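You operate a simulated robot arm through the tools that you are given. There is no shell and no other tool.

You run a simulated robot arm. Do the job below in one go: nothing can be reset, and whatever is moved stays where it is left.

TASK
Tie in the grey spare at feed three of the first creel, then knit two pieces on its machine.
Fine: Spare's teal toggle in that feed's green tie cup, carrier up and latched before the start key; set two pieces with the up key and watch till it shows DONE. Leave style and size as they are; the spare stays on its peg.
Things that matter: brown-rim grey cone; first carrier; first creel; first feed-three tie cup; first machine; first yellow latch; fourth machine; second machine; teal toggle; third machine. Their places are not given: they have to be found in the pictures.

It is judged by the outcome, as a careful person would: the job done as asked, and still so three seconds after it is handed in. It fails if anything else is knocked over, pushed out of place, dropped, spilled or broken.

THE ROBOT
A 7-joint arm with a two-finger parallel gripper, fixed in place. Base frame: the origin is at the foot of the arm, x ahead of it, y to its left, z up. Lengths are in mm, angles in degrees, forces in N, time in s.
Its first joint turns from -132.0 to 132.0 degrees. Payload 3.91 kg.
The tool frame sits at the grasp point between the pads (the TCP): z along the fingers, y along the line on which they close. The tips reach 30 mm beyond it. The gripper opens to 110 mm. The fingers are 20 mm wide and 10 mm thick; the gripper's body (48 by 112 mm) begins 55 mm behind the TCP.
Orientation is told as [roll, pitch, yaw] about the base's x, y, z axes, in that order, counted from this pose: with the fingers straight down and closing along the base's y, the tool's x points along the base's -x, its y along +y and its z along -z.

THE INTERFACE
- The arm moves only by the tool servo_tool. Its argument "deltas" is text: rows parted by semicolons, each of 7 numbers parted by spaces: the shift along the tool's x, y, z in mm, then the turn, a rotation vector about the tool's x, y, z in degrees, then the opening in per cent of the stroke, from 0 (shut) to 100 (fully open). In form: dx dy dz rx ry rz fingers; .... A call has 1 to 20 rows; each row shifts and turns the commanded pose from where the row before left it, along the tool's axes as they then stand. Each row takes 0.2 s and may step no farther than 50 mm and 8.6 degrees from the row before; otherwise, or with a gripper value out of range, the whole call is refused. Where a pose cannot be reached the arm comes as near as it can. A force on the tool above 90 N (or 10 N above the force at the start of the call, whichever is more), or a blocked arm, ends the call early, and 0.2 s more pass. The fingers move at their own pace (about 108 mm/s each) and stop on an object; they squeeze with about 26 N. The grip force told is the motor's: it shows also when the fingers shut on nothing. Time passes only in rows, and 0.2 s behind the last, so rows that do not move let the fingers close. The reply holds the time, the measured pose of the TCP, the force on the tool along the base axes, the opening and the grip force, in the units named above and with some noise, with the torque about the TCP (base axes, N m) and any sound that the robot's microphone picked up, and new pictures: "show" is both (left out), scene, wrist or none.
- Cameras (640 x 400 px; columns grow to the right, rows downward): "scene" is fixed at [400.1, -500.8, 1723.3]; the picture's right is [1.00, -0.08, 0.00], its down [-0.03, -0.38, -0.92] and it looks along [0.07, 0.92, -0.38] (base axes); focal length 298 px, centre (320, 200). "wrist" rides on the gripper at [72, 17, -103] in the tool frame; the picture's right is [-0.23, 0.97, 0.00], its down [-0.76, -0.18, -0.62] and it looks along [-0.61, -0.14, 0.78] (tool axes); focal length 222 px, centre (320, 200).
- point_at(camera, pixels): for up to 12 pixels [column, row] of the newest picture of that camera ("zoom" is the newest enlarged one), the place [x, y, z] in the base frame of the surface seen there, good to about 2 mm. No time passes.
- enlarge(camera, box): a new picture of the part [left, top, right, bottom] of that camera's present view, enlarged. No time passes.
- finish_job(): hands the job in; it is judged then, once.

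Unless the task says otherwise, let go and move clear before handing in.

The tools are called after "Request:" by a JSON object that holds its "op" and its "data". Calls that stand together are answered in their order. servo_tool: Moves the arm, as the interface text tells. Its arguments: {"type":"object","properties":{"deltas":{"type":"string"},"show":{"type":"string","enum":["both","scene","wrist","none"]}},"required":["deltas"]} The other tools are called the same way: point_at (camera, pixels) gives the place of the surface under pixels of a picture; enlarge (camera, box) takes an enlarged picture of a part of a camera's view; finish_job () hands the job in.

At the start:

```text
time: 0.0
tool_pos: [216.7, 393.1, 1573.8]
tool_rot: [0.0, 0.1, 0.1]
force: [-0.7, -1.5, -0.1]
wrist_torque: [-0.01, -0.01, 0.0]
finger_gap: 109.9
grasp_force: 0.0
```

scene: 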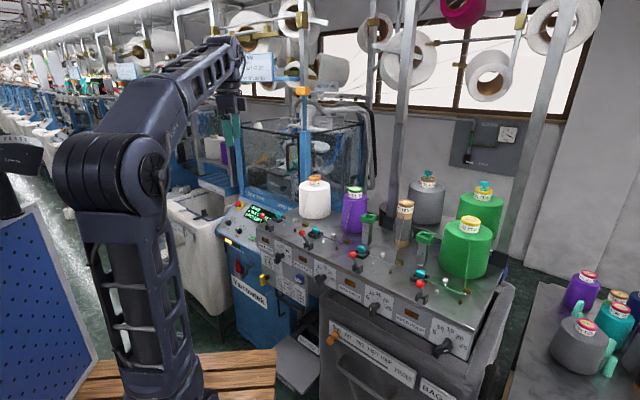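
wrist: 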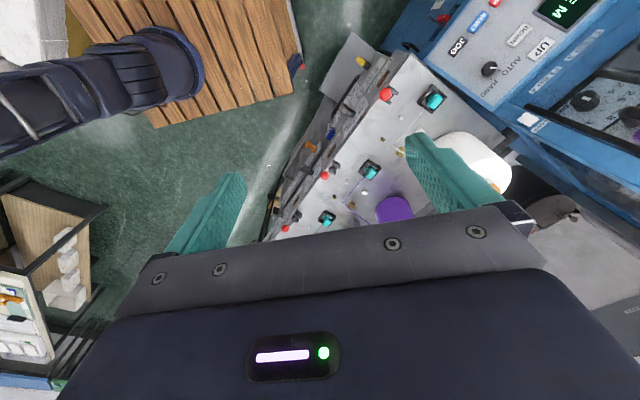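

The scene shows a creel table with cones (white, purple, brown, grey, green) and a machine panel at about (265,215). I'll enlarge the main areas to read them before moving.

Request:
{"op": "enlarge", "data": {"camera": "scene", "box": [210, 160, 370, 260]}}

Request:
{"op": "enlarge", "data": {"camera": "scene", "box": [330, 160, 510, 272]}}

Request:
{"op": "enlarge", "data": {"camera": "scene", "box": [210, 230, 370, 330]}}

Request:
{"op": "enlarge", "data": {"camera": "scene", "box": [320, 260, 500, 372]}}

Request:
{"op": "enlarge", "data": {"camera": "scene", "box": [500, 250, 640, 400]}}

```text
4.00 times, centred on (290, 210) of scene
```

zoom: 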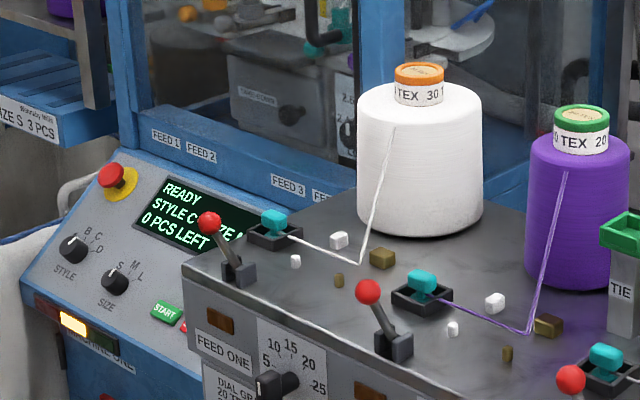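

```text
3.56 times, centred on (420, 216) of scene
```

zoom: 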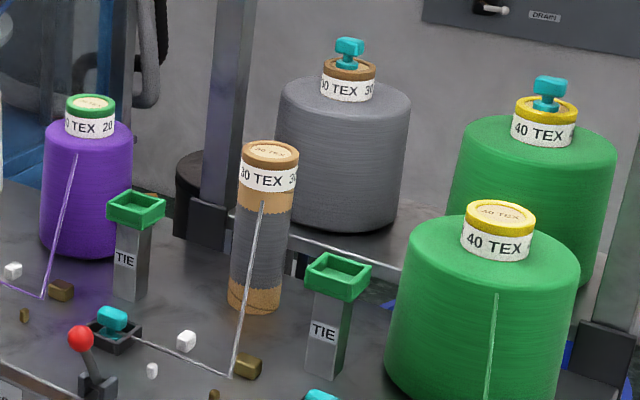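

```text
4.00 times, centred on (290, 280) of scene
```

zoom: 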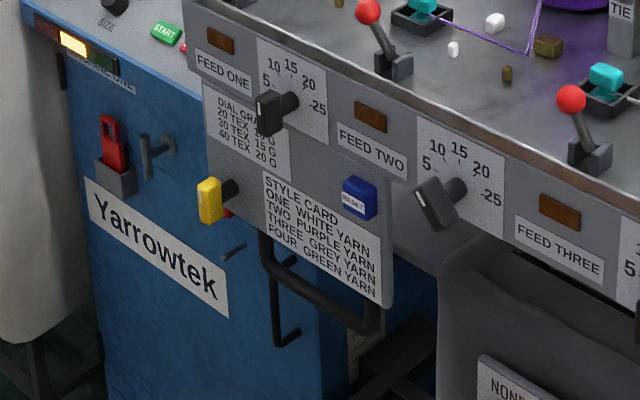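

```text
3.56 times, centred on (410, 316) of scene
```

zoom: 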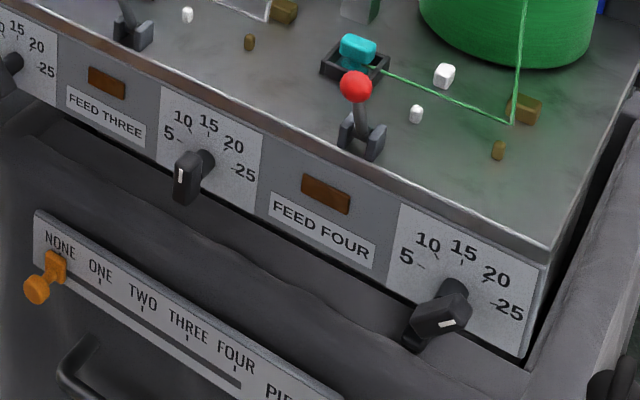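

```text
2.67 times, centred on (570, 325) of scene
```

zoom: 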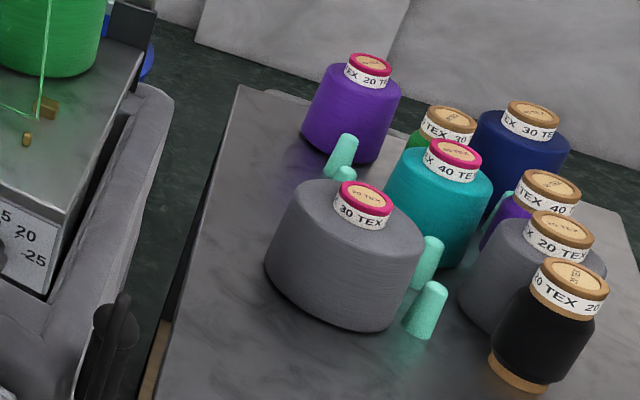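

The grey spare with a brown rim and teal toggle is at (428,190). There are two green TIE cups, at (368,220) and (425,238), and a yellow latch at (262,279). I'll get positions for these.

Request:
{"op": "point_at", "data": {"camera": "scene", "pixels": [[428, 173], [428, 180], [428, 200], [368, 217], [425, 236], [405, 203], [466, 222], [484, 184], [361, 250], [316, 232], [315, 180], [354, 190]]}}

Request:
{"op": "point_at", "data": {"camera": "scene", "pixels": [[262, 280], [300, 280], [280, 217], [252, 239], [258, 244], [264, 214], [242, 291], [235, 268], [238, 241], [352, 254], [320, 275], [372, 312]]}}

Request:
{"op": "enlarge", "data": {"camera": "scene", "box": [210, 190, 290, 240]}}

Request:
{"op": "enlarge", "data": {"camera": "scene", "box": [215, 245, 315, 308]}}

Request:
{"op": "enlarge", "data": {"camera": "scene", "box": [220, 90, 380, 190]}}

Request:
{"op": "enlarge", "data": {"camera": "scene", "box": [310, 310, 470, 400]}}

Request:
{"op": "enlarge", "data": {"camera": "wrist", "box": [260, 0, 640, 240]}}

```text
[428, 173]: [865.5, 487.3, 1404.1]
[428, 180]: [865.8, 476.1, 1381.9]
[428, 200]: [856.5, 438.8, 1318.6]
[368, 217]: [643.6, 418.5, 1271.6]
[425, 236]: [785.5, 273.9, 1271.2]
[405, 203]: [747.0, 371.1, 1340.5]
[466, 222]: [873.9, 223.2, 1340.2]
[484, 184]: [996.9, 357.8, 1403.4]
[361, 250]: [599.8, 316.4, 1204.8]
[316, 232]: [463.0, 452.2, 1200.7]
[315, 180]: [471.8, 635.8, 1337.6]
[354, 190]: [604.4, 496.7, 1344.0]
```

```text
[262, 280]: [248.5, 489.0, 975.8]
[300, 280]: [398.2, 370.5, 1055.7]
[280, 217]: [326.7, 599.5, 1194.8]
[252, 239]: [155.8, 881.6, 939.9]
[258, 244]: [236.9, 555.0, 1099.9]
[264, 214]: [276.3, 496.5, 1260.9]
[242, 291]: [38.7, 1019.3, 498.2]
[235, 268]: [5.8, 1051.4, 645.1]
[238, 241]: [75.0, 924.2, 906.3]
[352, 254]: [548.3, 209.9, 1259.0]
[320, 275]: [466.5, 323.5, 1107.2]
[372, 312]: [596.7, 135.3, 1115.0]
```

```text
8.00 times, centred on (250, 215) of scene
```

zoom: 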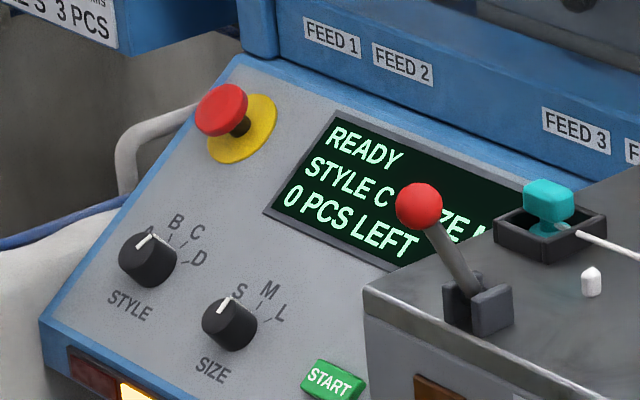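

```text
6.35 times, centred on (265, 276) of scene
```

zoom: 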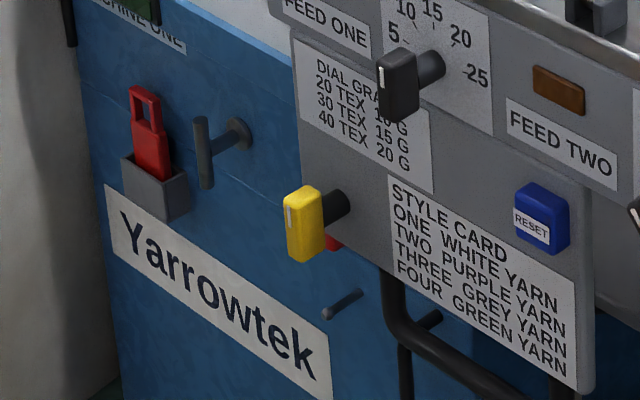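

```text
4.00 times, centred on (300, 140) of scene
```

zoom: 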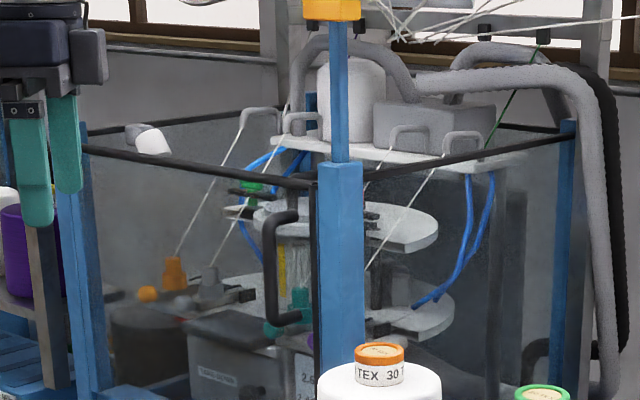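

```text
4.00 times, centred on (390, 355) of scene
```

zoom: 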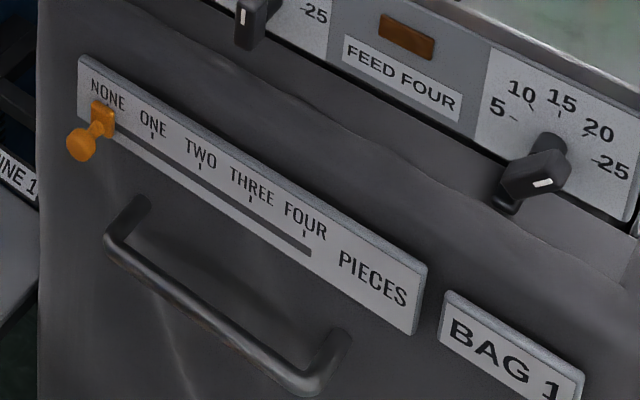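

```text
1.67 times, centred on (450, 120) of wrist
```

zoom: 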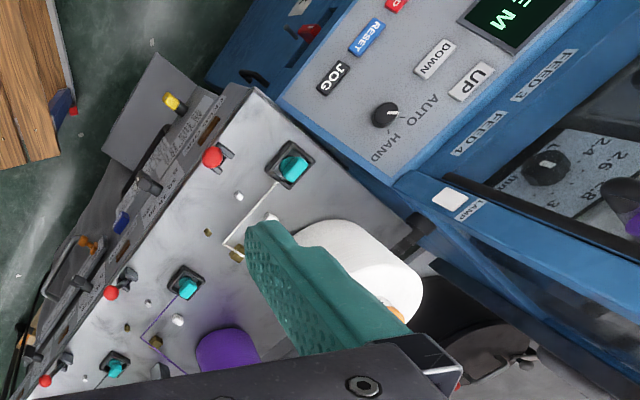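

The toggle on the grey spare sits near (865,487,1404). I need closer looks at the toggle, the cups and the style-card plate.

Request:
{"op": "enlarge", "data": {"camera": "scene", "box": [404, 165, 452, 195]}}

Request:
{"op": "enlarge", "data": {"camera": "scene", "box": [345, 205, 409, 245]}}

Request:
{"op": "enlarge", "data": {"camera": "scene", "box": [400, 225, 464, 265]}}

Request:
{"op": "enlarge", "data": {"camera": "scene", "box": [260, 250, 340, 300]}}

Request:
{"op": "enlarge", "data": {"camera": "wrist", "box": [250, 20, 442, 140]}}

Request:
{"op": "enlarge", "data": {"camera": "scene", "box": [330, 235, 410, 285]}}

Request:
{"op": "enlarge", "data": {"camera": "scene", "box": [0, 60, 260, 222]}}

```text
13.33 times, centred on (428, 180) of scene
```

zoom: 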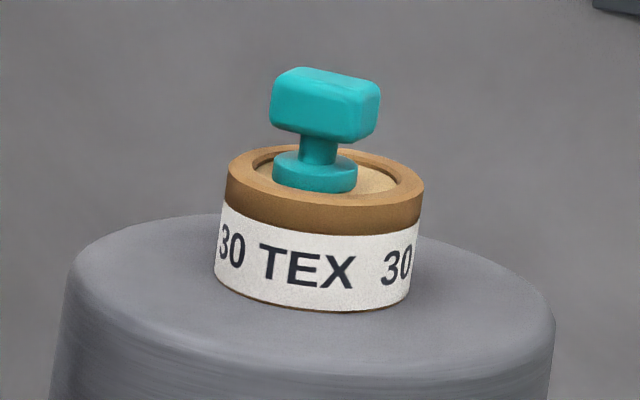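

```text
10.00 times, centred on (377, 225) of scene
```

zoom: 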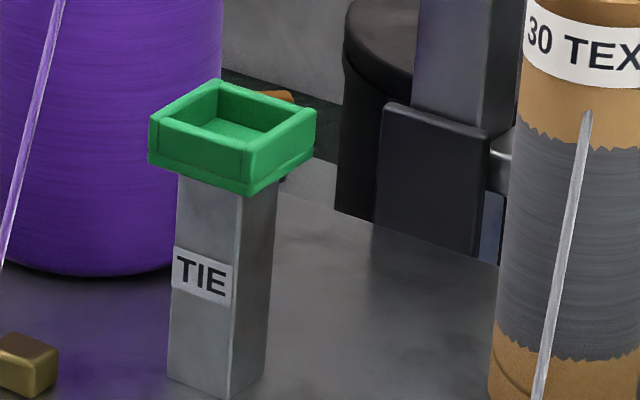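

```text
10.00 times, centred on (432, 245) of scene
```

zoom: 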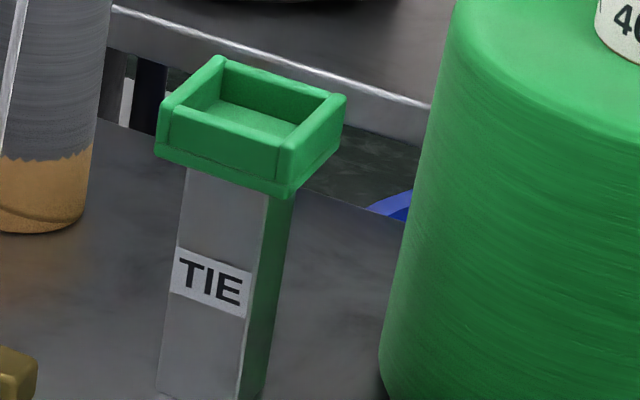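

```text
8.00 times, centred on (300, 275) of scene
```

zoom: 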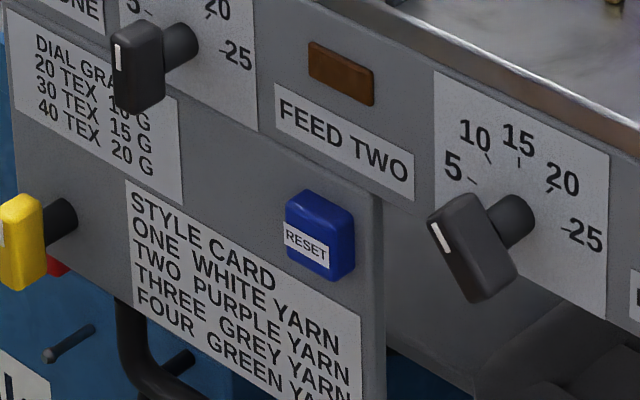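

```text
3.33 times, centred on (346, 80) of wrist
```

zoom: 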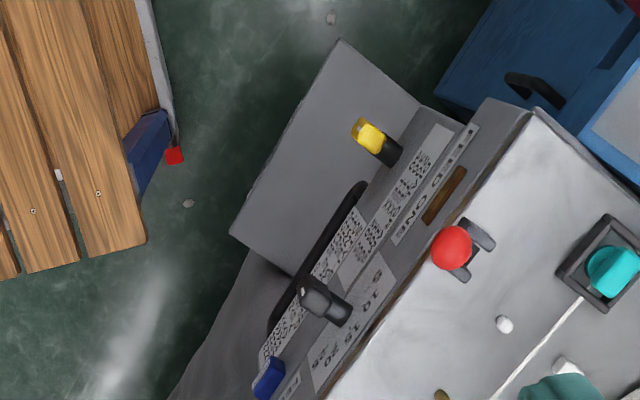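

```text
8.00 times, centred on (370, 260) of scene
```

zoom: 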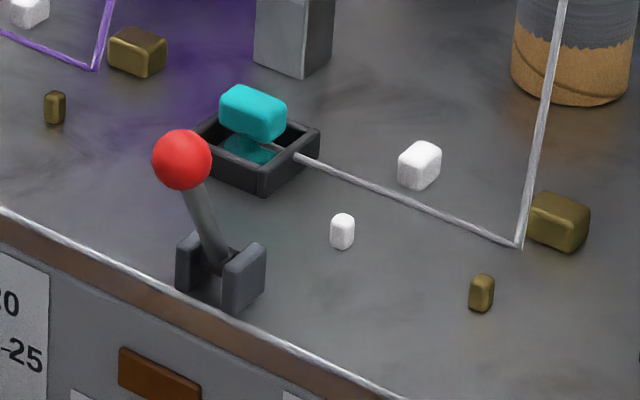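

```text
2.46 times, centred on (130, 141) of scene
```

zoom: 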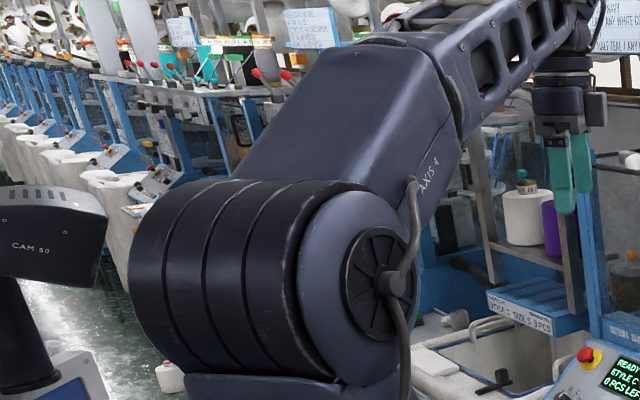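

The newest zoom is of the scene, so I'll re-take the wrist zoom around the latch and plate and get their 3D places.

Request:
{"op": "enlarge", "data": {"camera": "wrist", "box": [250, 20, 442, 140]}}

Request:
{"op": "point_at", "data": {"camera": "zoom", "pixels": [[366, 132], [395, 153], [300, 180], [340, 50], [355, 200], [280, 320], [268, 375], [330, 240], [450, 250], [610, 270], [600, 170], [230, 330]]}}

Request:
{"op": "enlarge", "data": {"camera": "scene", "box": [240, 310, 340, 390]}}

```text
3.33 times, centred on (346, 80) of wrist
```

zoom: 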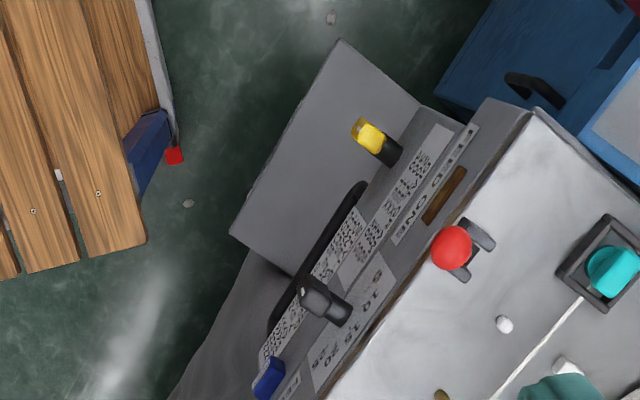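

```text
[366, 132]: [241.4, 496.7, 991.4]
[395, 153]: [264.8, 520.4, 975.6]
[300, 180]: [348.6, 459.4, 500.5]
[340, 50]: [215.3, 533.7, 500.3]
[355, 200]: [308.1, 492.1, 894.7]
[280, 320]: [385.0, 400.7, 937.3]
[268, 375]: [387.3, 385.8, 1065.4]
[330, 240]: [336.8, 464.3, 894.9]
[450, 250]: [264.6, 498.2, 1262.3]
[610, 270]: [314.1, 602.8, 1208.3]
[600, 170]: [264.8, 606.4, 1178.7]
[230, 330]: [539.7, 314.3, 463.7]
```

```text
5.00 times, centred on (290, 350) of scene
```

zoom: 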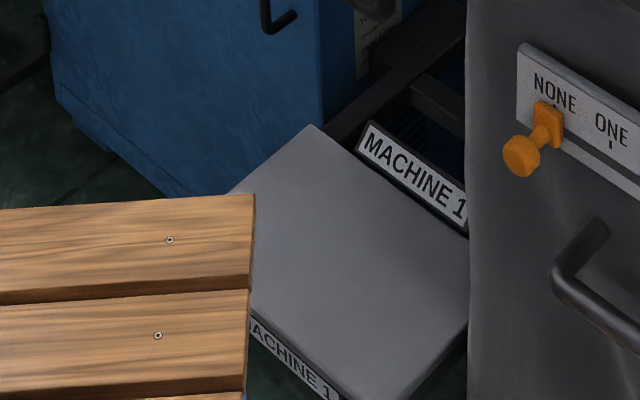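

The latch is near (241,497,991) and the black handle at about z 895–937. I'll retreat from the creel, then turn and lower to see its front with the wrist camera.

Request:
{"op": "servo_tool", "data": {"deltas": "0 -40 0 0 0 0 100; 0 -40 0 0 0 0 100; 0 -40 0 0 0 0 100; 0 -40 0 0 0 0 100; 0 0 40 0 0 -7.5 60; 0 0 40 0 0 -7.5 30; 0 0 40 0 0 -7.5 0; 0 0 40 0 0 -7.5 0; 0 0 40 0 0 -7.5 0; 0 0 40 0 0 -7.5 0"}}

```text
time: 2.2
tool_pos: [217.5, 232.4, 1335.7]
tool_rot: [0.0, 0.0, 45.2]
force: [-0.2, 0.0, -0.7]
wrist_torque: [0.0, 0.01, 0.02]
finger_gap: 0.0
grasp_force: 26.2
```

scene: 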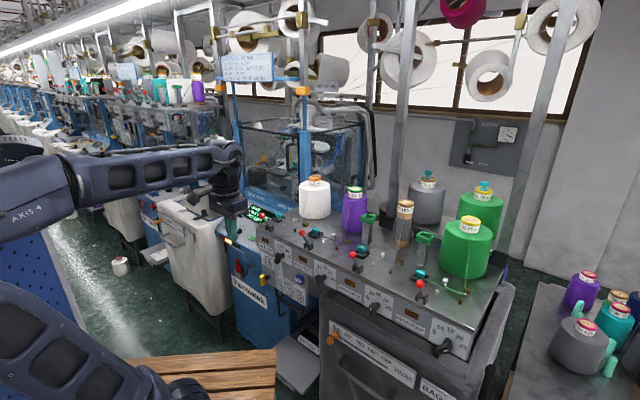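
wrist: 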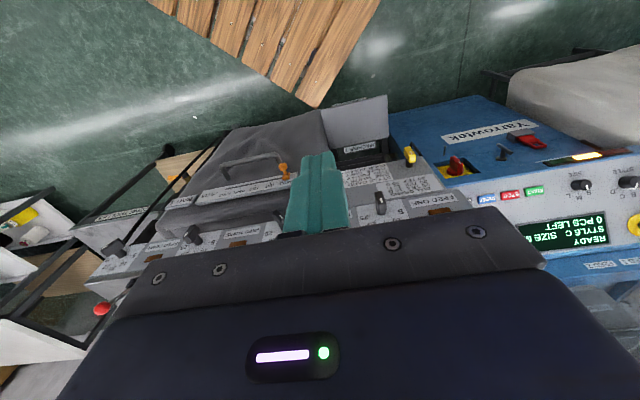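

A sign at scene (247,67) may carry instructions, and the wrist now sees the creel front. I'll enlarge them.

Request:
{"op": "enlarge", "data": {"camera": "scene", "box": [215, 45, 279, 85]}}

Request:
{"op": "enlarge", "data": {"camera": "wrist", "box": [320, 90, 640, 290]}}

Request:
{"op": "enlarge", "data": {"camera": "scene", "box": [215, 195, 295, 245]}}

Request:
{"op": "enlarge", "data": {"camera": "scene", "box": [110, 55, 158, 85]}}

Request:
{"op": "enlarge", "data": {"camera": "wrist", "box": [80, 90, 400, 290]}}

Request:
{"op": "enlarge", "data": {"camera": "scene", "box": [300, 75, 348, 105]}}

```text
10.00 times, centred on (247, 65) of scene
```

zoom: 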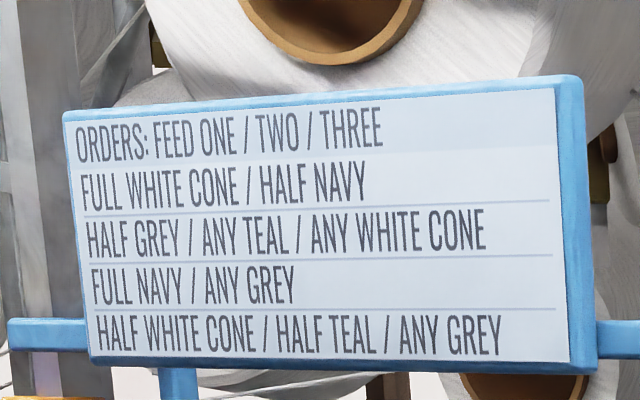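

```text
2.00 times, centred on (480, 190) of wrist
```

zoom: 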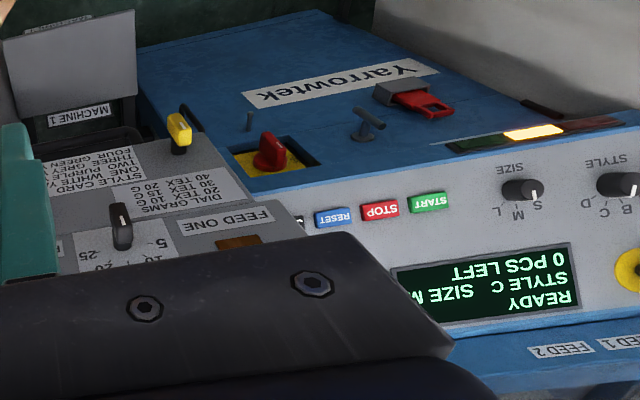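

```text
8.00 times, centred on (255, 220) of scene
```

zoom: 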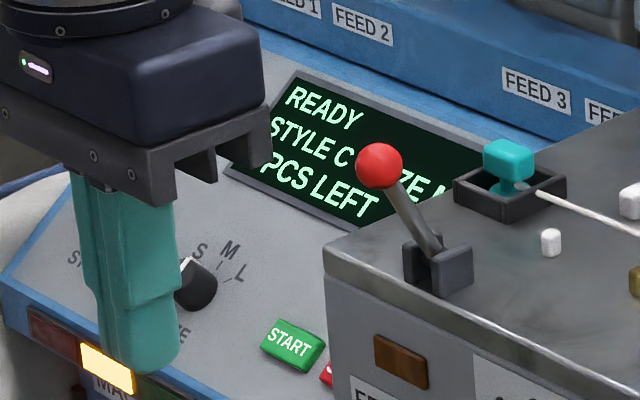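

```text
13.33 times, centred on (134, 70) of scene
```

zoom: 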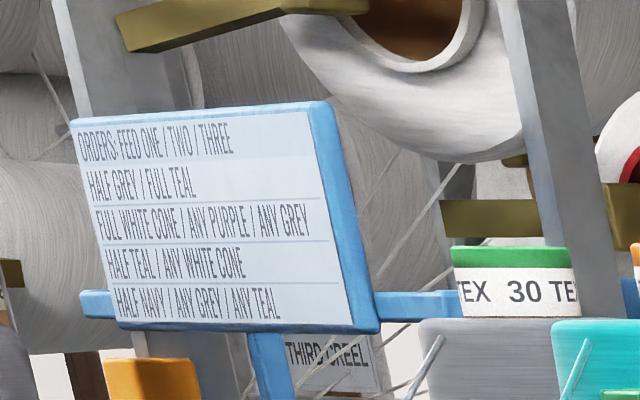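

```text
2.00 times, centred on (240, 190) of wrist
```

zoom: 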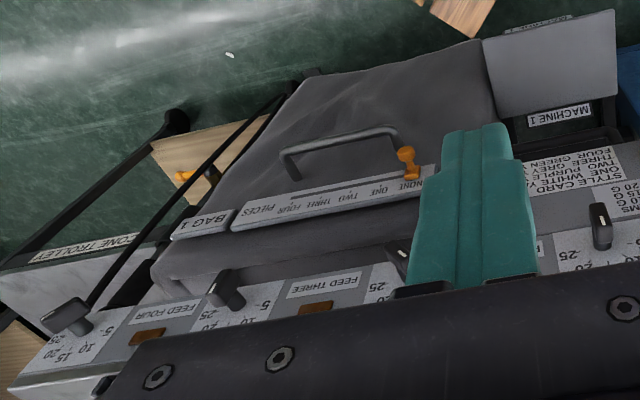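

```text
13.33 times, centred on (324, 90) of scene
```

zoom: 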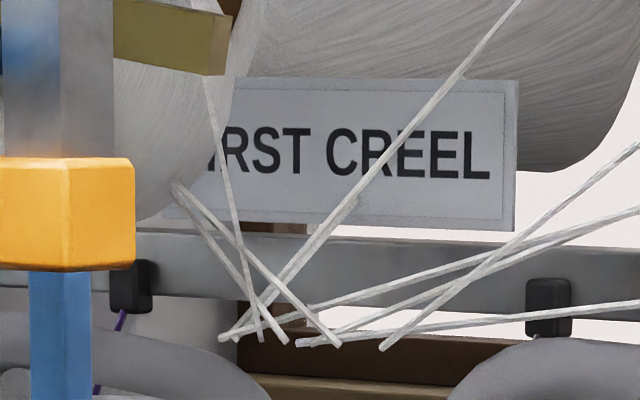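

The sign "FIRST CREEL" confirms the near creel is the right one. I still need to understand the carrier, so I'll lower the arm and yaw it for a closer frontal look at the style-card plate, latch and handle.

Request:
{"op": "servo_tool", "data": {"deltas": "30 0 40 0 0 5 0; 10 0 40 0 0 5 0; 0 0 40 0 0 5 0; 0 0 40 0 0 0 0; 0 0 30 0 0 0 0", "show": "wrist"}}

Request:
{"op": "enlarge", "data": {"camera": "wrist", "box": [320, 50, 640, 250]}}

```text
time: 3.4
tool_pos: [188.8, 208.6, 1144.1]
tool_rot: [0.0, 0.0, 29.9]
force: [-0.1, 0.6, 0.0]
wrist_torque: [0.04, -0.03, 0.0]
finger_gap: 0.0
grasp_force: 25.9
```

wrist: 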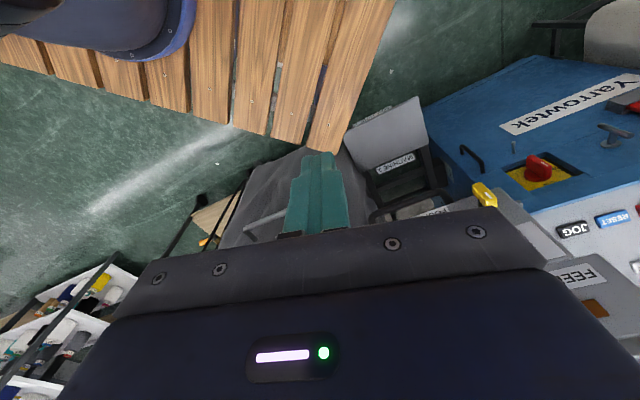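

```text
2.00 times, centred on (480, 150) of wrist
```

zoom: 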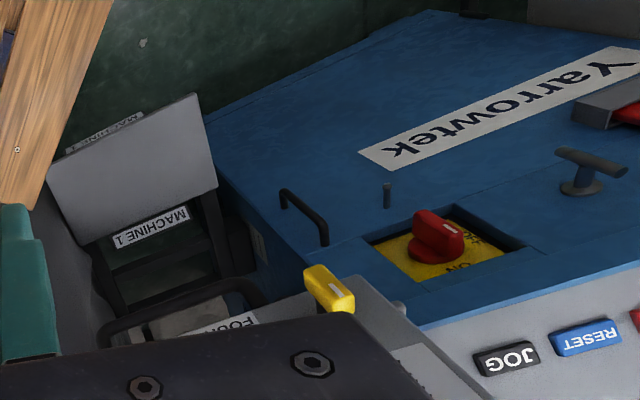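

The gripper body hides the plate, so I'll tilt the tool so the wrist camera looks nearly level at the creel front.

Request:
{"op": "servo_tool", "data": {"deltas": "0 0 0 0 -8 0 0; 0 0 0 0 -8 0 0; 0 0 0 0 -8 0 0; 0 0 0 0 -8 0 0; 0 0 0 0 -8 0 0", "show": "both"}}

Request:
{"op": "enlarge", "data": {"camera": "wrist", "box": [320, 50, 640, 250]}}

```text
time: 4.6
tool_pos: [184.2, 235.2, 1177.2]
tool_rot: [0.0, -40.0, 30.0]
force: [0.6, 0.7, -0.1]
wrist_torque: [-0.01, 0.0, -0.02]
finger_gap: 0.0
grasp_force: 25.9
out of reach, approached as far as the arm can: row 3, 4, 5
```

scene: 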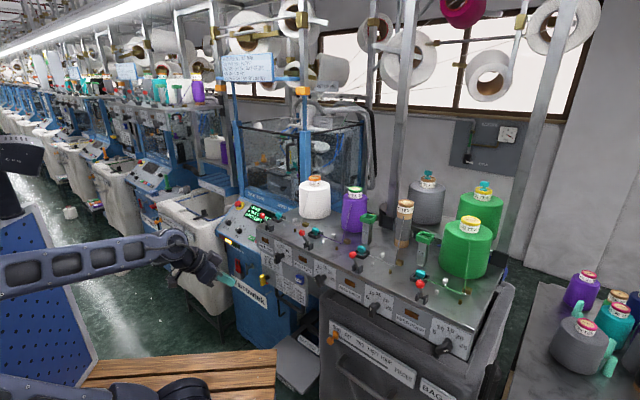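
wrist: 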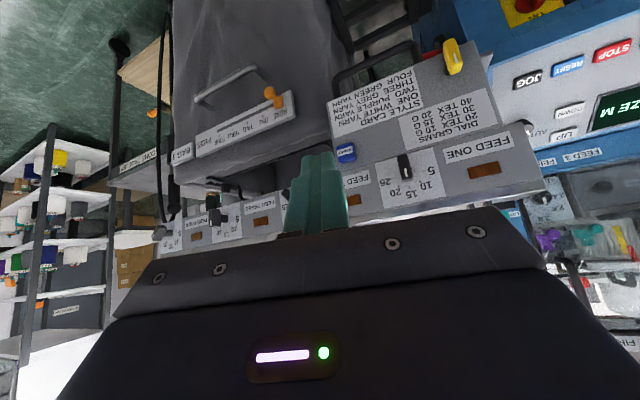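

```text
2.00 times, centred on (480, 150) of wrist
```

zoom: 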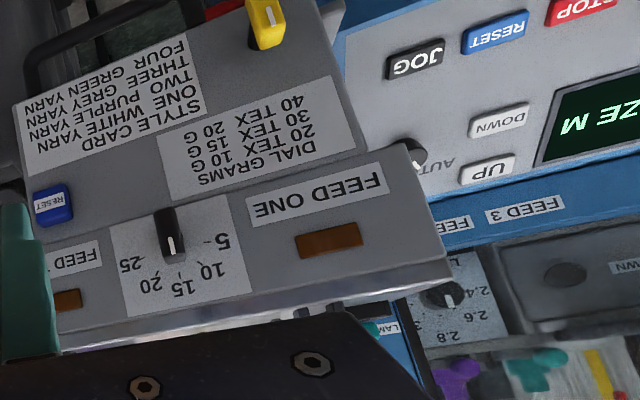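

I now see the plate with the blue RESET, the yellow latch and the black handle. I'll measure its geometry to see whether it is a lift-up part.

Request:
{"op": "point_at", "data": {"camera": "zoom", "pixels": [[265, 25], [250, 5], [20, 115], [210, 15], [350, 145], [335, 100], [300, 180], [430, 260], [300, 310], [40, 60], [100, 25], [55, 205]]}}

Request:
{"op": "enlarge", "data": {"camera": "wrist", "box": [320, 0, 480, 100]}}

Request:
{"op": "enlarge", "data": {"camera": "wrist", "box": [120, 120, 440, 320]}}

Request:
{"op": "enlarge", "data": {"camera": "scene", "box": [70, 70, 230, 170]}}

Request:
{"op": "enlarge", "data": {"camera": "scene", "box": [130, 150, 290, 250]}}

```text
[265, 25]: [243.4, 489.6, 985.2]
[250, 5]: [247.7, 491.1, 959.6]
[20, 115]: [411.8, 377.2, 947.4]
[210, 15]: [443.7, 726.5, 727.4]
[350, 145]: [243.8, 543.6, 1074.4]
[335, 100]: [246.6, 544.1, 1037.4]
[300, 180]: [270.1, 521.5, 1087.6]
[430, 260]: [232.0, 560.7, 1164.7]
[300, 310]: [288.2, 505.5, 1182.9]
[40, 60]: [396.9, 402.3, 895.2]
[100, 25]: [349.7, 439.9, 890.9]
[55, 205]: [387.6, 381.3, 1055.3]
```

```text
4.00 times, centred on (400, 50) of wrist
```

zoom: 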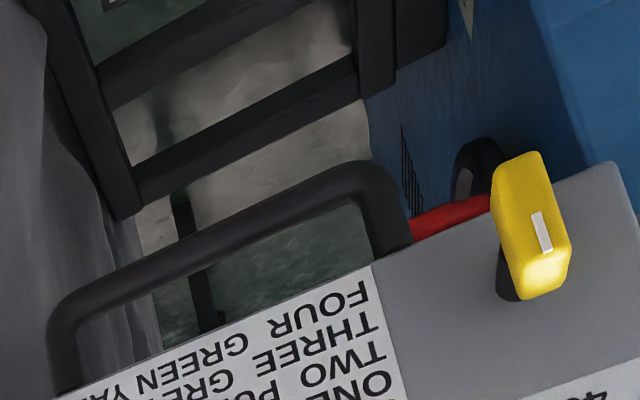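

```text
2.00 times, centred on (280, 220) of wrist
```

zoom: 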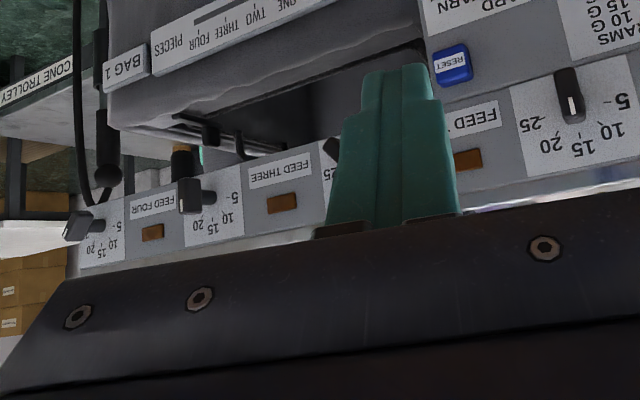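

```text
4.00 times, centred on (150, 120) of scene
```

zoom: 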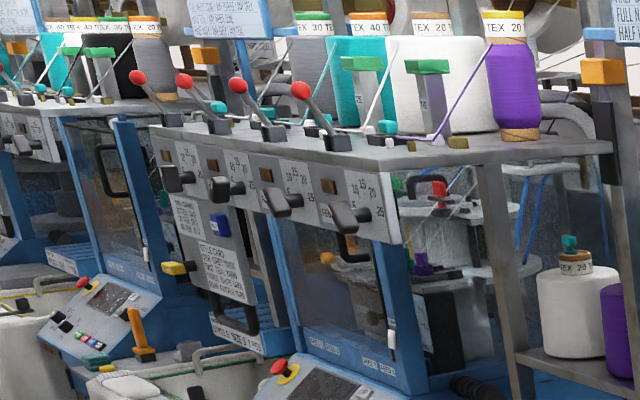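

```text
4.00 times, centred on (210, 200) of scene
```

zoom: 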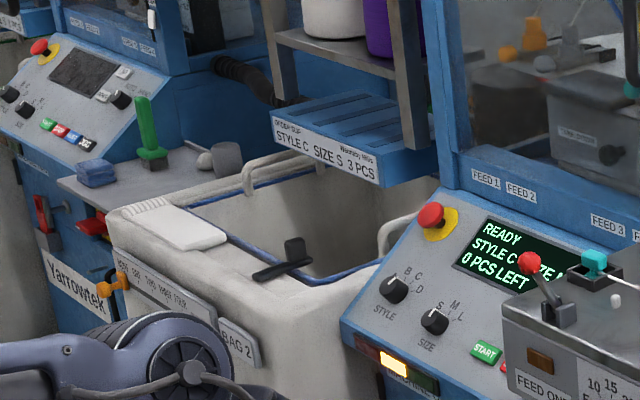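

The second creel has the same plate with its yellow latch, apparently turned differently. I'll compare them closely.

Request:
{"op": "enlarge", "data": {"camera": "scene", "box": [105, 100, 169, 160]}}

Request:
{"op": "enlarge", "data": {"camera": "scene", "box": [225, 215, 345, 315]}}

Request:
{"op": "point_at", "data": {"camera": "scene", "pixels": [[124, 122], [132, 145], [113, 137], [140, 152], [112, 110], [108, 103]]}}

Request:
{"op": "enlarge", "data": {"camera": "scene", "box": [0, 60, 120, 135]}}

```text
6.67 times, centred on (137, 130) of scene
```

zoom: 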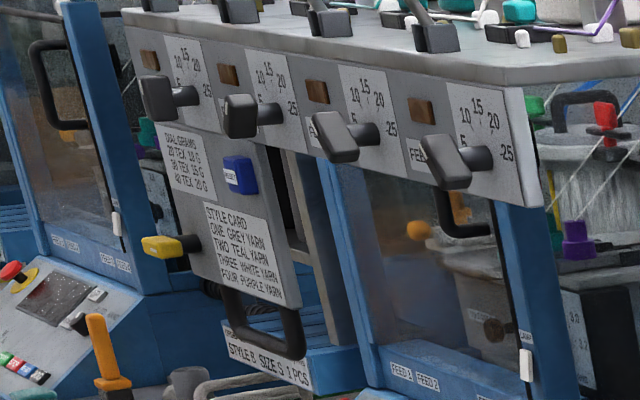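

```text
4.00 times, centred on (285, 265) of scene
```

zoom: 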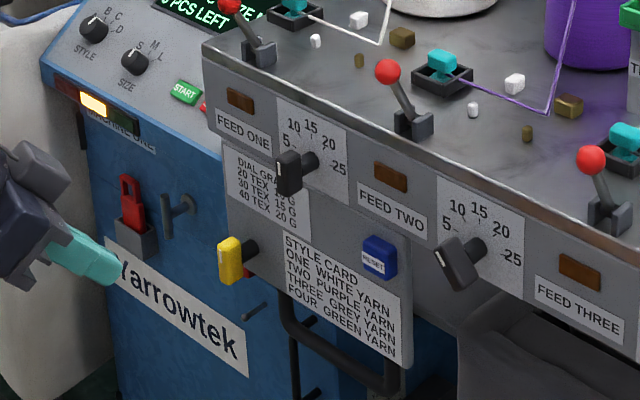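

```text
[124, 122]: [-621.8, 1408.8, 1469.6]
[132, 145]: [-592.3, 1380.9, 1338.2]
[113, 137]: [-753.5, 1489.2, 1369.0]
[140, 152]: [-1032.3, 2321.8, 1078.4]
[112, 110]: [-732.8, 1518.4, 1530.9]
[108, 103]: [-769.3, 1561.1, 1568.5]
```

```text
5.33 times, centred on (60, 98) of scene
```

zoom: 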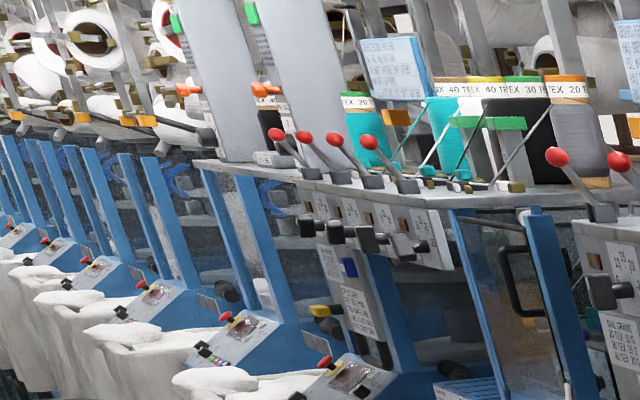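

Comparing latch heights (ours z≈980, second creel's z≈1369), my first creel's whole table is lowered. So the carrier is the creel table, lifted by the black U-handle and then latched with the yellow handle. First the tie-in; I'll measure posts and obstacles around the spare.

Request:
{"op": "point_at", "data": {"camera": "scene", "pixels": [[394, 200], [399, 140], [404, 60], [384, 205], [510, 220], [535, 120], [555, 40], [304, 150], [304, 90], [370, 60], [440, 60], [490, 75]]}}

Request:
{"op": "point_at", "data": {"camera": "scene", "pixels": [[390, 238], [397, 243], [365, 245], [420, 270], [440, 205], [410, 190], [428, 222], [468, 200], [500, 200], [414, 40], [521, 25], [385, 110]]}}

Request:
{"op": "servo_tool", "data": {"deltas": "0 0 -20 0 8 0 0; 0 0 -30 0 8 0 0; 0 0 -40 0 8 0 0; 0 0 -40 0 8 0 0; 0 0 -40 0 8 0 0; 0 0 -50 0 0 0 0; 0 0 -50 0 0 0 0; 0 0 -50 0 0 0 0; 0 0 -50 0 0 0 0"}}

```text
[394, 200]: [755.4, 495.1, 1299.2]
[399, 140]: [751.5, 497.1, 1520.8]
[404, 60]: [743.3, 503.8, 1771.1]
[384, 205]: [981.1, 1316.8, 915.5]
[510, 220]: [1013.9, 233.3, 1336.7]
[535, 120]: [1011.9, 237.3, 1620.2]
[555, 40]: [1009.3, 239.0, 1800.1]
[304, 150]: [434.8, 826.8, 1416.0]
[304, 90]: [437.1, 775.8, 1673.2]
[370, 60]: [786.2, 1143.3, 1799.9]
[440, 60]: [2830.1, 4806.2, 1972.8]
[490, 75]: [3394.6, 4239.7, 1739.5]
```

```text
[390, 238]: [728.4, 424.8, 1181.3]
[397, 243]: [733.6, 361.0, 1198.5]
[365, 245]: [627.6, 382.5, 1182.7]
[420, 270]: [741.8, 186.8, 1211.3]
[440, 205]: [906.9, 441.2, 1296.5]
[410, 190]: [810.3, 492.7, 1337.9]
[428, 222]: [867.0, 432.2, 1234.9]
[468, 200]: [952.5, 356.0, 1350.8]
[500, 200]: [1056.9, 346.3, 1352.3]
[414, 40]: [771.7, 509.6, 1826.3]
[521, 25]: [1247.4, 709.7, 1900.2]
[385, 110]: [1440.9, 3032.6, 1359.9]
```

```text
time: 6.6
tool_pos: [127.8, 204.2, 1533.0]
tool_rot: [0.0, 0.0, 29.9]
force: [-0.9, 0.0, 0.0]
wrist_torque: [0.02, -0.04, 0.01]
finger_gap: 0.0
grasp_force: 25.5
```

scene: 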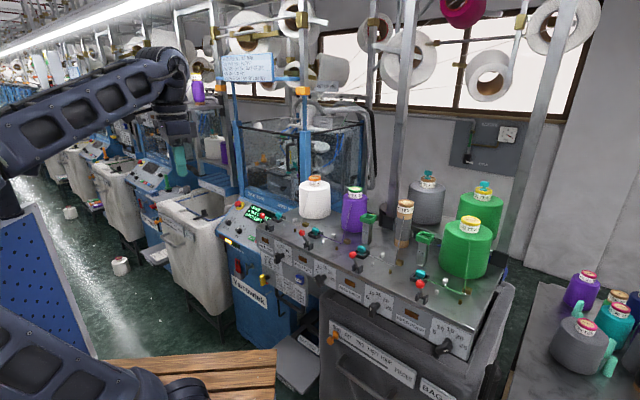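
wrist: 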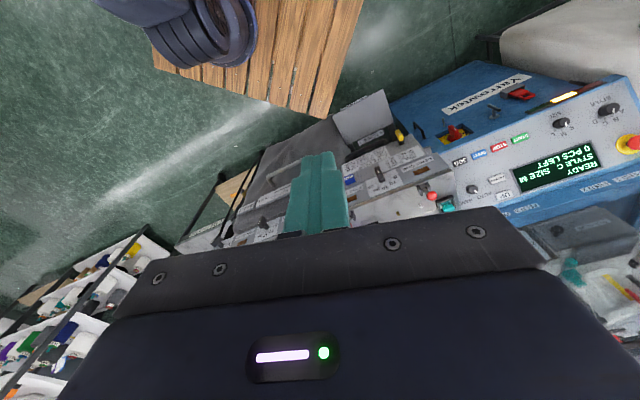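

The post beside the spare is at about (753,497), so a tilted approach from the camera's side (heading about 50–60°) keeps the forearm clear. I'll move out to a viewing pose above the table with the tool tilted 45°.

Request:
{"op": "servo_tool", "data": {"deltas": "-42.2 -21.4 -2.7 0 0 0 0; -42.2 -21.4 -2.7 0 0 0 0; -42.2 -21.4 -2.7 0 0 0 0; -42.2 -21.4 -2.7 0 0 0 0; -42.2 -21.4 -2.7 0 0 0 0; -42.2 -21.4 -2.7 0 0 0 0; -42.2 -21.4 -2.7 0 0 0 0; -42.2 -21.4 -2.7 0 0 0 0; -42.2 -21.4 -2.7 0 0 0 0; -42.2 -21.4 -2.7 0 0 0 0; 0 0 0 0 0 -7.5 50; 0 0 0 0 0 -7.5 50; 0 0 0 0 0 -7.5 50; 0 0 0 0 0 -7.5 50; 0 0 0 0 -7.5 0 50; 0 0 0 0 -7.5 0 50; 0 0 0 0 -7.5 0 50; 0 0 0 0 -7.5 0 50; 0 0 0 0 -7.5 0 50; 0 0 0 0 -7.5 0 50"}}

```text
time: 10.8
tool_pos: [600.7, 229.3, 1559.7]
tool_rot: [-0.1, -45.1, 60.1]
force: [0.8, 0.5, 0.2]
wrist_torque: [-0.01, 0.03, 0.01]
finger_gap: 55.0
grasp_force: 0.0
```

scene: 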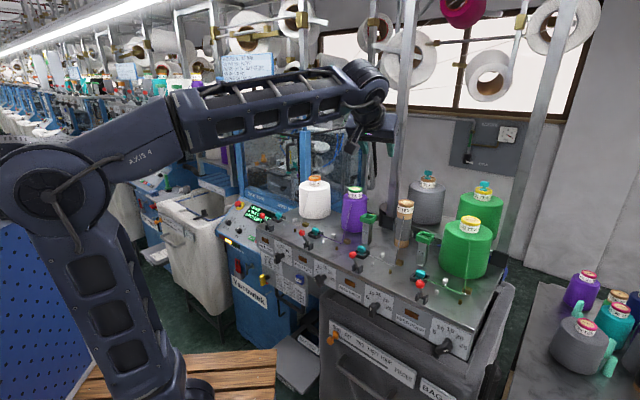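
wrist: 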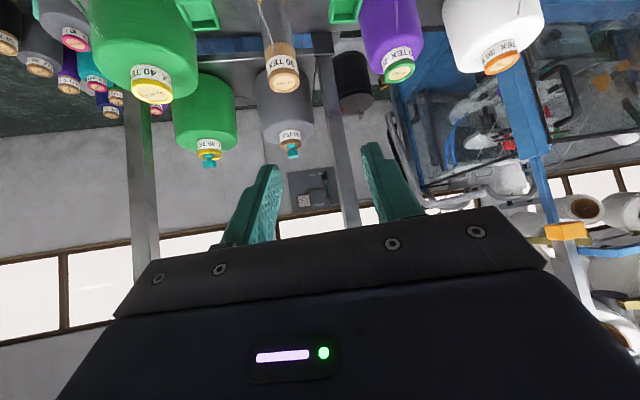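

The wrist sees the grey spare's toggle at (292,150). I'll enlarge it and the cups.

Request:
{"op": "enlarge", "data": {"camera": "wrist", "box": [272, 120, 312, 165]}}

Request:
{"op": "point_at", "data": {"camera": "wrist", "pixels": [[292, 150], [292, 154], [289, 150], [295, 150], [290, 140]]}}

Request:
{"op": "enlarge", "data": {"camera": "wrist", "box": [160, 0, 380, 130]}}

```text
8.89 times, centred on (292, 142) of wrist
```

zoom: 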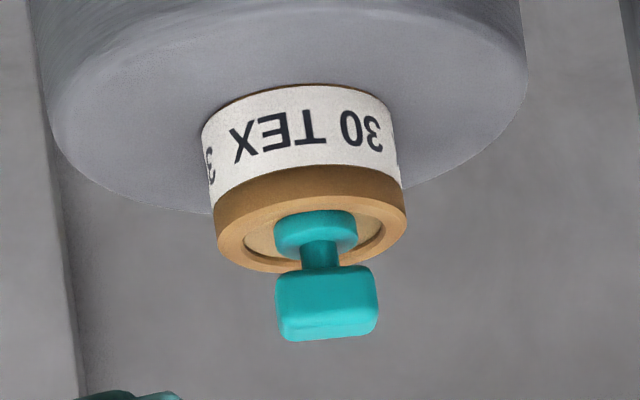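

```text
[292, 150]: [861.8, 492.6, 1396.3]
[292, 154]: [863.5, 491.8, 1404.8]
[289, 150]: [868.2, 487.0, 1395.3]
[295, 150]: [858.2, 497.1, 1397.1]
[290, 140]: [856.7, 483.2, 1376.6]
```

```text
2.91 times, centred on (270, 65) of wrist
```

zoom: 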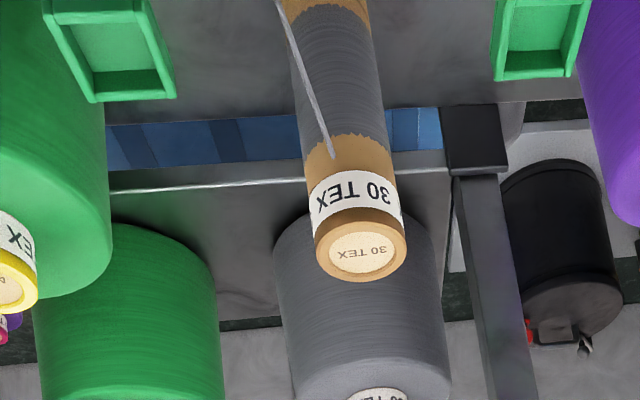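

The toggle bar's face runs from (868,487) to (858,497), parallel to the creel front, so a 45–50° heading grips it by its ends. I'll check the post's exact edges for gripper clearance.

Request:
{"op": "point_at", "data": {"camera": "zoom", "pixels": [[462, 240], [475, 240], [488, 240], [500, 300], [520, 340], [534, 390], [480, 380], [500, 150], [455, 150]]}}

Request:
{"op": "enlarge", "data": {"camera": "wrist", "box": [272, 60, 432, 160]}}

Request:
{"op": "enlarge", "data": {"camera": "scene", "box": [380, 150, 460, 200]}}

```text
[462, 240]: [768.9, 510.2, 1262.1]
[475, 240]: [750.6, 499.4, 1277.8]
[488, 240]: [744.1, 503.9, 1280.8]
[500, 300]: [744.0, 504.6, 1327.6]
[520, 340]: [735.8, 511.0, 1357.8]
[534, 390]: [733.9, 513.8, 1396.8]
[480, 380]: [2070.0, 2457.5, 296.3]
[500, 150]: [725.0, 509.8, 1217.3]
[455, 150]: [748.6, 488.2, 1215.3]
```

```text
4.00 times, centred on (352, 110) of wrist
```

zoom: 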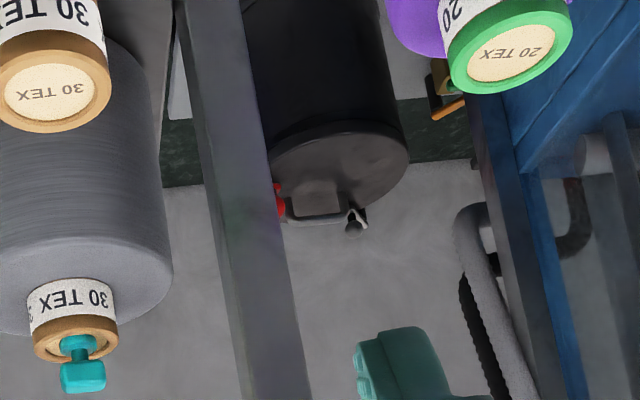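

```text
8.00 times, centred on (420, 175) of scene
```

zoom: 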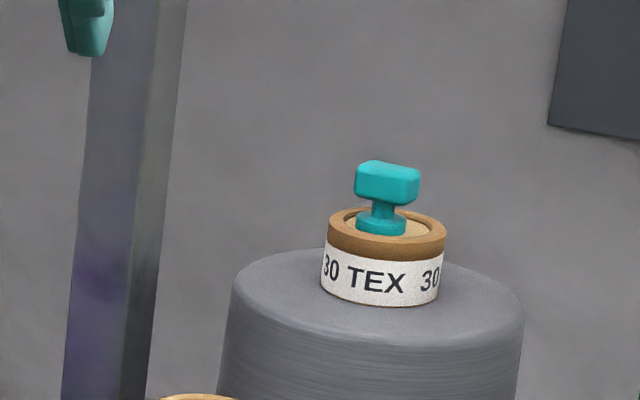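

The post's right side is about 81 mm lateral of the toggle's line, so a 45° heading leaves roughly 25 mm beside the gripper body. I'll turn to 45° and move to a pre-grasp about 90 mm short of the toggle.

Request:
{"op": "servo_tool", "data": {"deltas": "0 0 0 5.3 0 5.3 50; 0 0 0 5.3 0 5.3 50; -21.7 0.1 41.3 0 0 0 50; -21.7 0.1 41.3 0 0 0 50; -21.7 0.1 41.3 0 0 0 50; -21.7 0.1 41.3 0 0 0 50; -21.7 0.1 41.3 0 0 0 50; -21.7 0.1 41.3 0 0 0 50; -21.7 0.1 41.3 0 0 0 50"}}

Request:
{"op": "enlarge", "data": {"camera": "wrist", "box": [200, 60, 440, 210]}}

Request:
{"op": "enlarge", "data": {"camera": "scene", "box": [350, 90, 510, 210]}}

```text
time: 12.8
tool_pos: [820.8, 449.5, 1462.8]
tool_rot: [0.0, -45.2, 45.1]
force: [-0.4, -1.3, 1.9]
wrist_torque: [-0.02, 0.03, 0.0]
finger_gap: 54.9
grasp_force: 0.1
```

scene: 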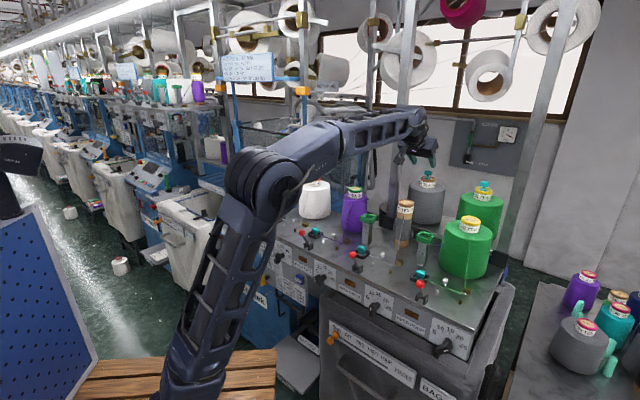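
wrist: 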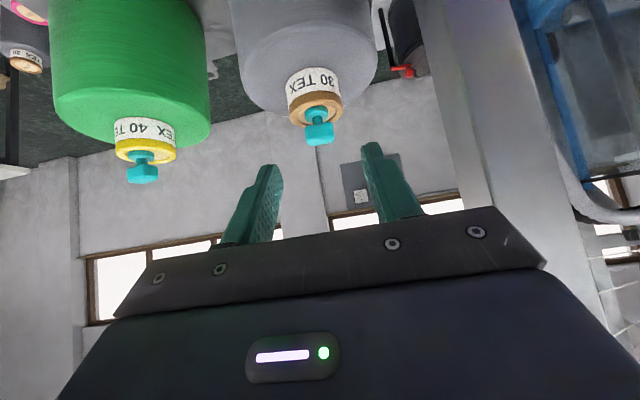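

```text
2.67 times, centred on (320, 135) of wrist
```

zoom: 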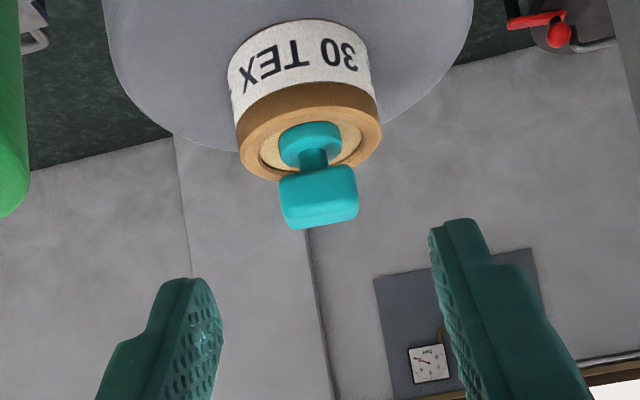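

```text
3.33 times, centred on (430, 150) of scene
```

zoom: 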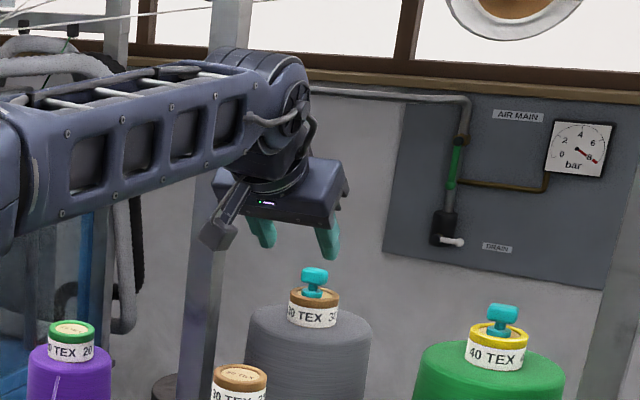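

I can see the toggle clearly. I'll get its exact bar points.

Request:
{"op": "point_at", "data": {"camera": "wrist", "pixels": [[319.6, 135], [307, 136], [332, 133.5], [320, 127], [320, 142], [317, 110], [317, 119], [304, 115], [341, 108], [317, 126], [319, 122], [320, 145]]}}

Request:
{"op": "enlarge", "data": {"camera": "wrist", "box": [280, 80, 360, 155]}}

Request:
{"op": "enlarge", "data": {"camera": "scene", "box": [410, 160, 446, 190]}}

Request:
{"op": "point_at", "data": {"camera": "zoom", "pixels": [[270, 130], [320, 130], [370, 130], [320, 150], [320, 100], [320, 90], [320, 190], [250, 230], [390, 235], [320, 260]]}}

```text
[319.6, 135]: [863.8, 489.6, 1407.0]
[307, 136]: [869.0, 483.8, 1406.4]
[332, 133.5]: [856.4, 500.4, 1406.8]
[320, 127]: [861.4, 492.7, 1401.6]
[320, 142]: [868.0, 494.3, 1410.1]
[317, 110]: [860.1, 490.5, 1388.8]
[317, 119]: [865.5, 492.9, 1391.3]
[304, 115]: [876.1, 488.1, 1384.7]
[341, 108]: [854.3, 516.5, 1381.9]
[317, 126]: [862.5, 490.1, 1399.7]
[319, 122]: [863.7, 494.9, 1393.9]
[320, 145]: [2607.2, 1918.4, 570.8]
```

```text
5.33 times, centred on (320, 118) of wrist
```

zoom: 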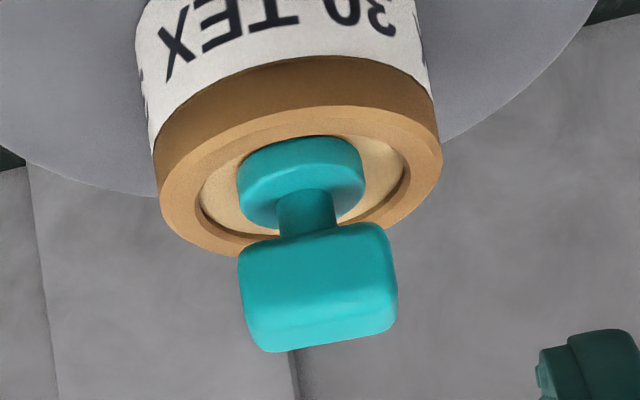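

```text
13.33 times, centred on (428, 175) of scene
```

zoom: 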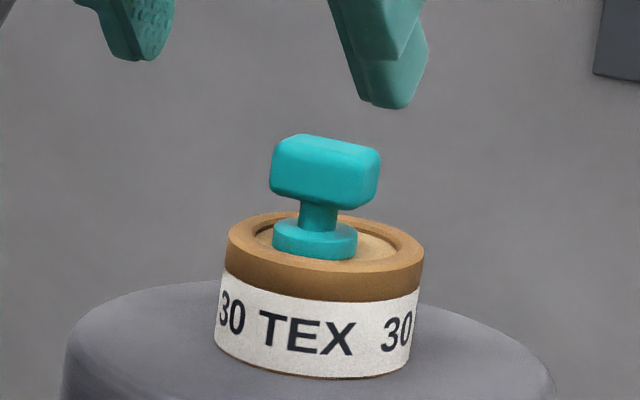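

```text
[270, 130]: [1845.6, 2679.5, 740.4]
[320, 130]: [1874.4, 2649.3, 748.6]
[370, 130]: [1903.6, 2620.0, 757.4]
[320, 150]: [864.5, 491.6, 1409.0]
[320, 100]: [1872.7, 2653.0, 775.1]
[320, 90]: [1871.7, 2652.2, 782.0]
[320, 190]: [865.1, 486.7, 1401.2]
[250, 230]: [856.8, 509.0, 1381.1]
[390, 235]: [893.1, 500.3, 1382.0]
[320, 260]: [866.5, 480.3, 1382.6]
```

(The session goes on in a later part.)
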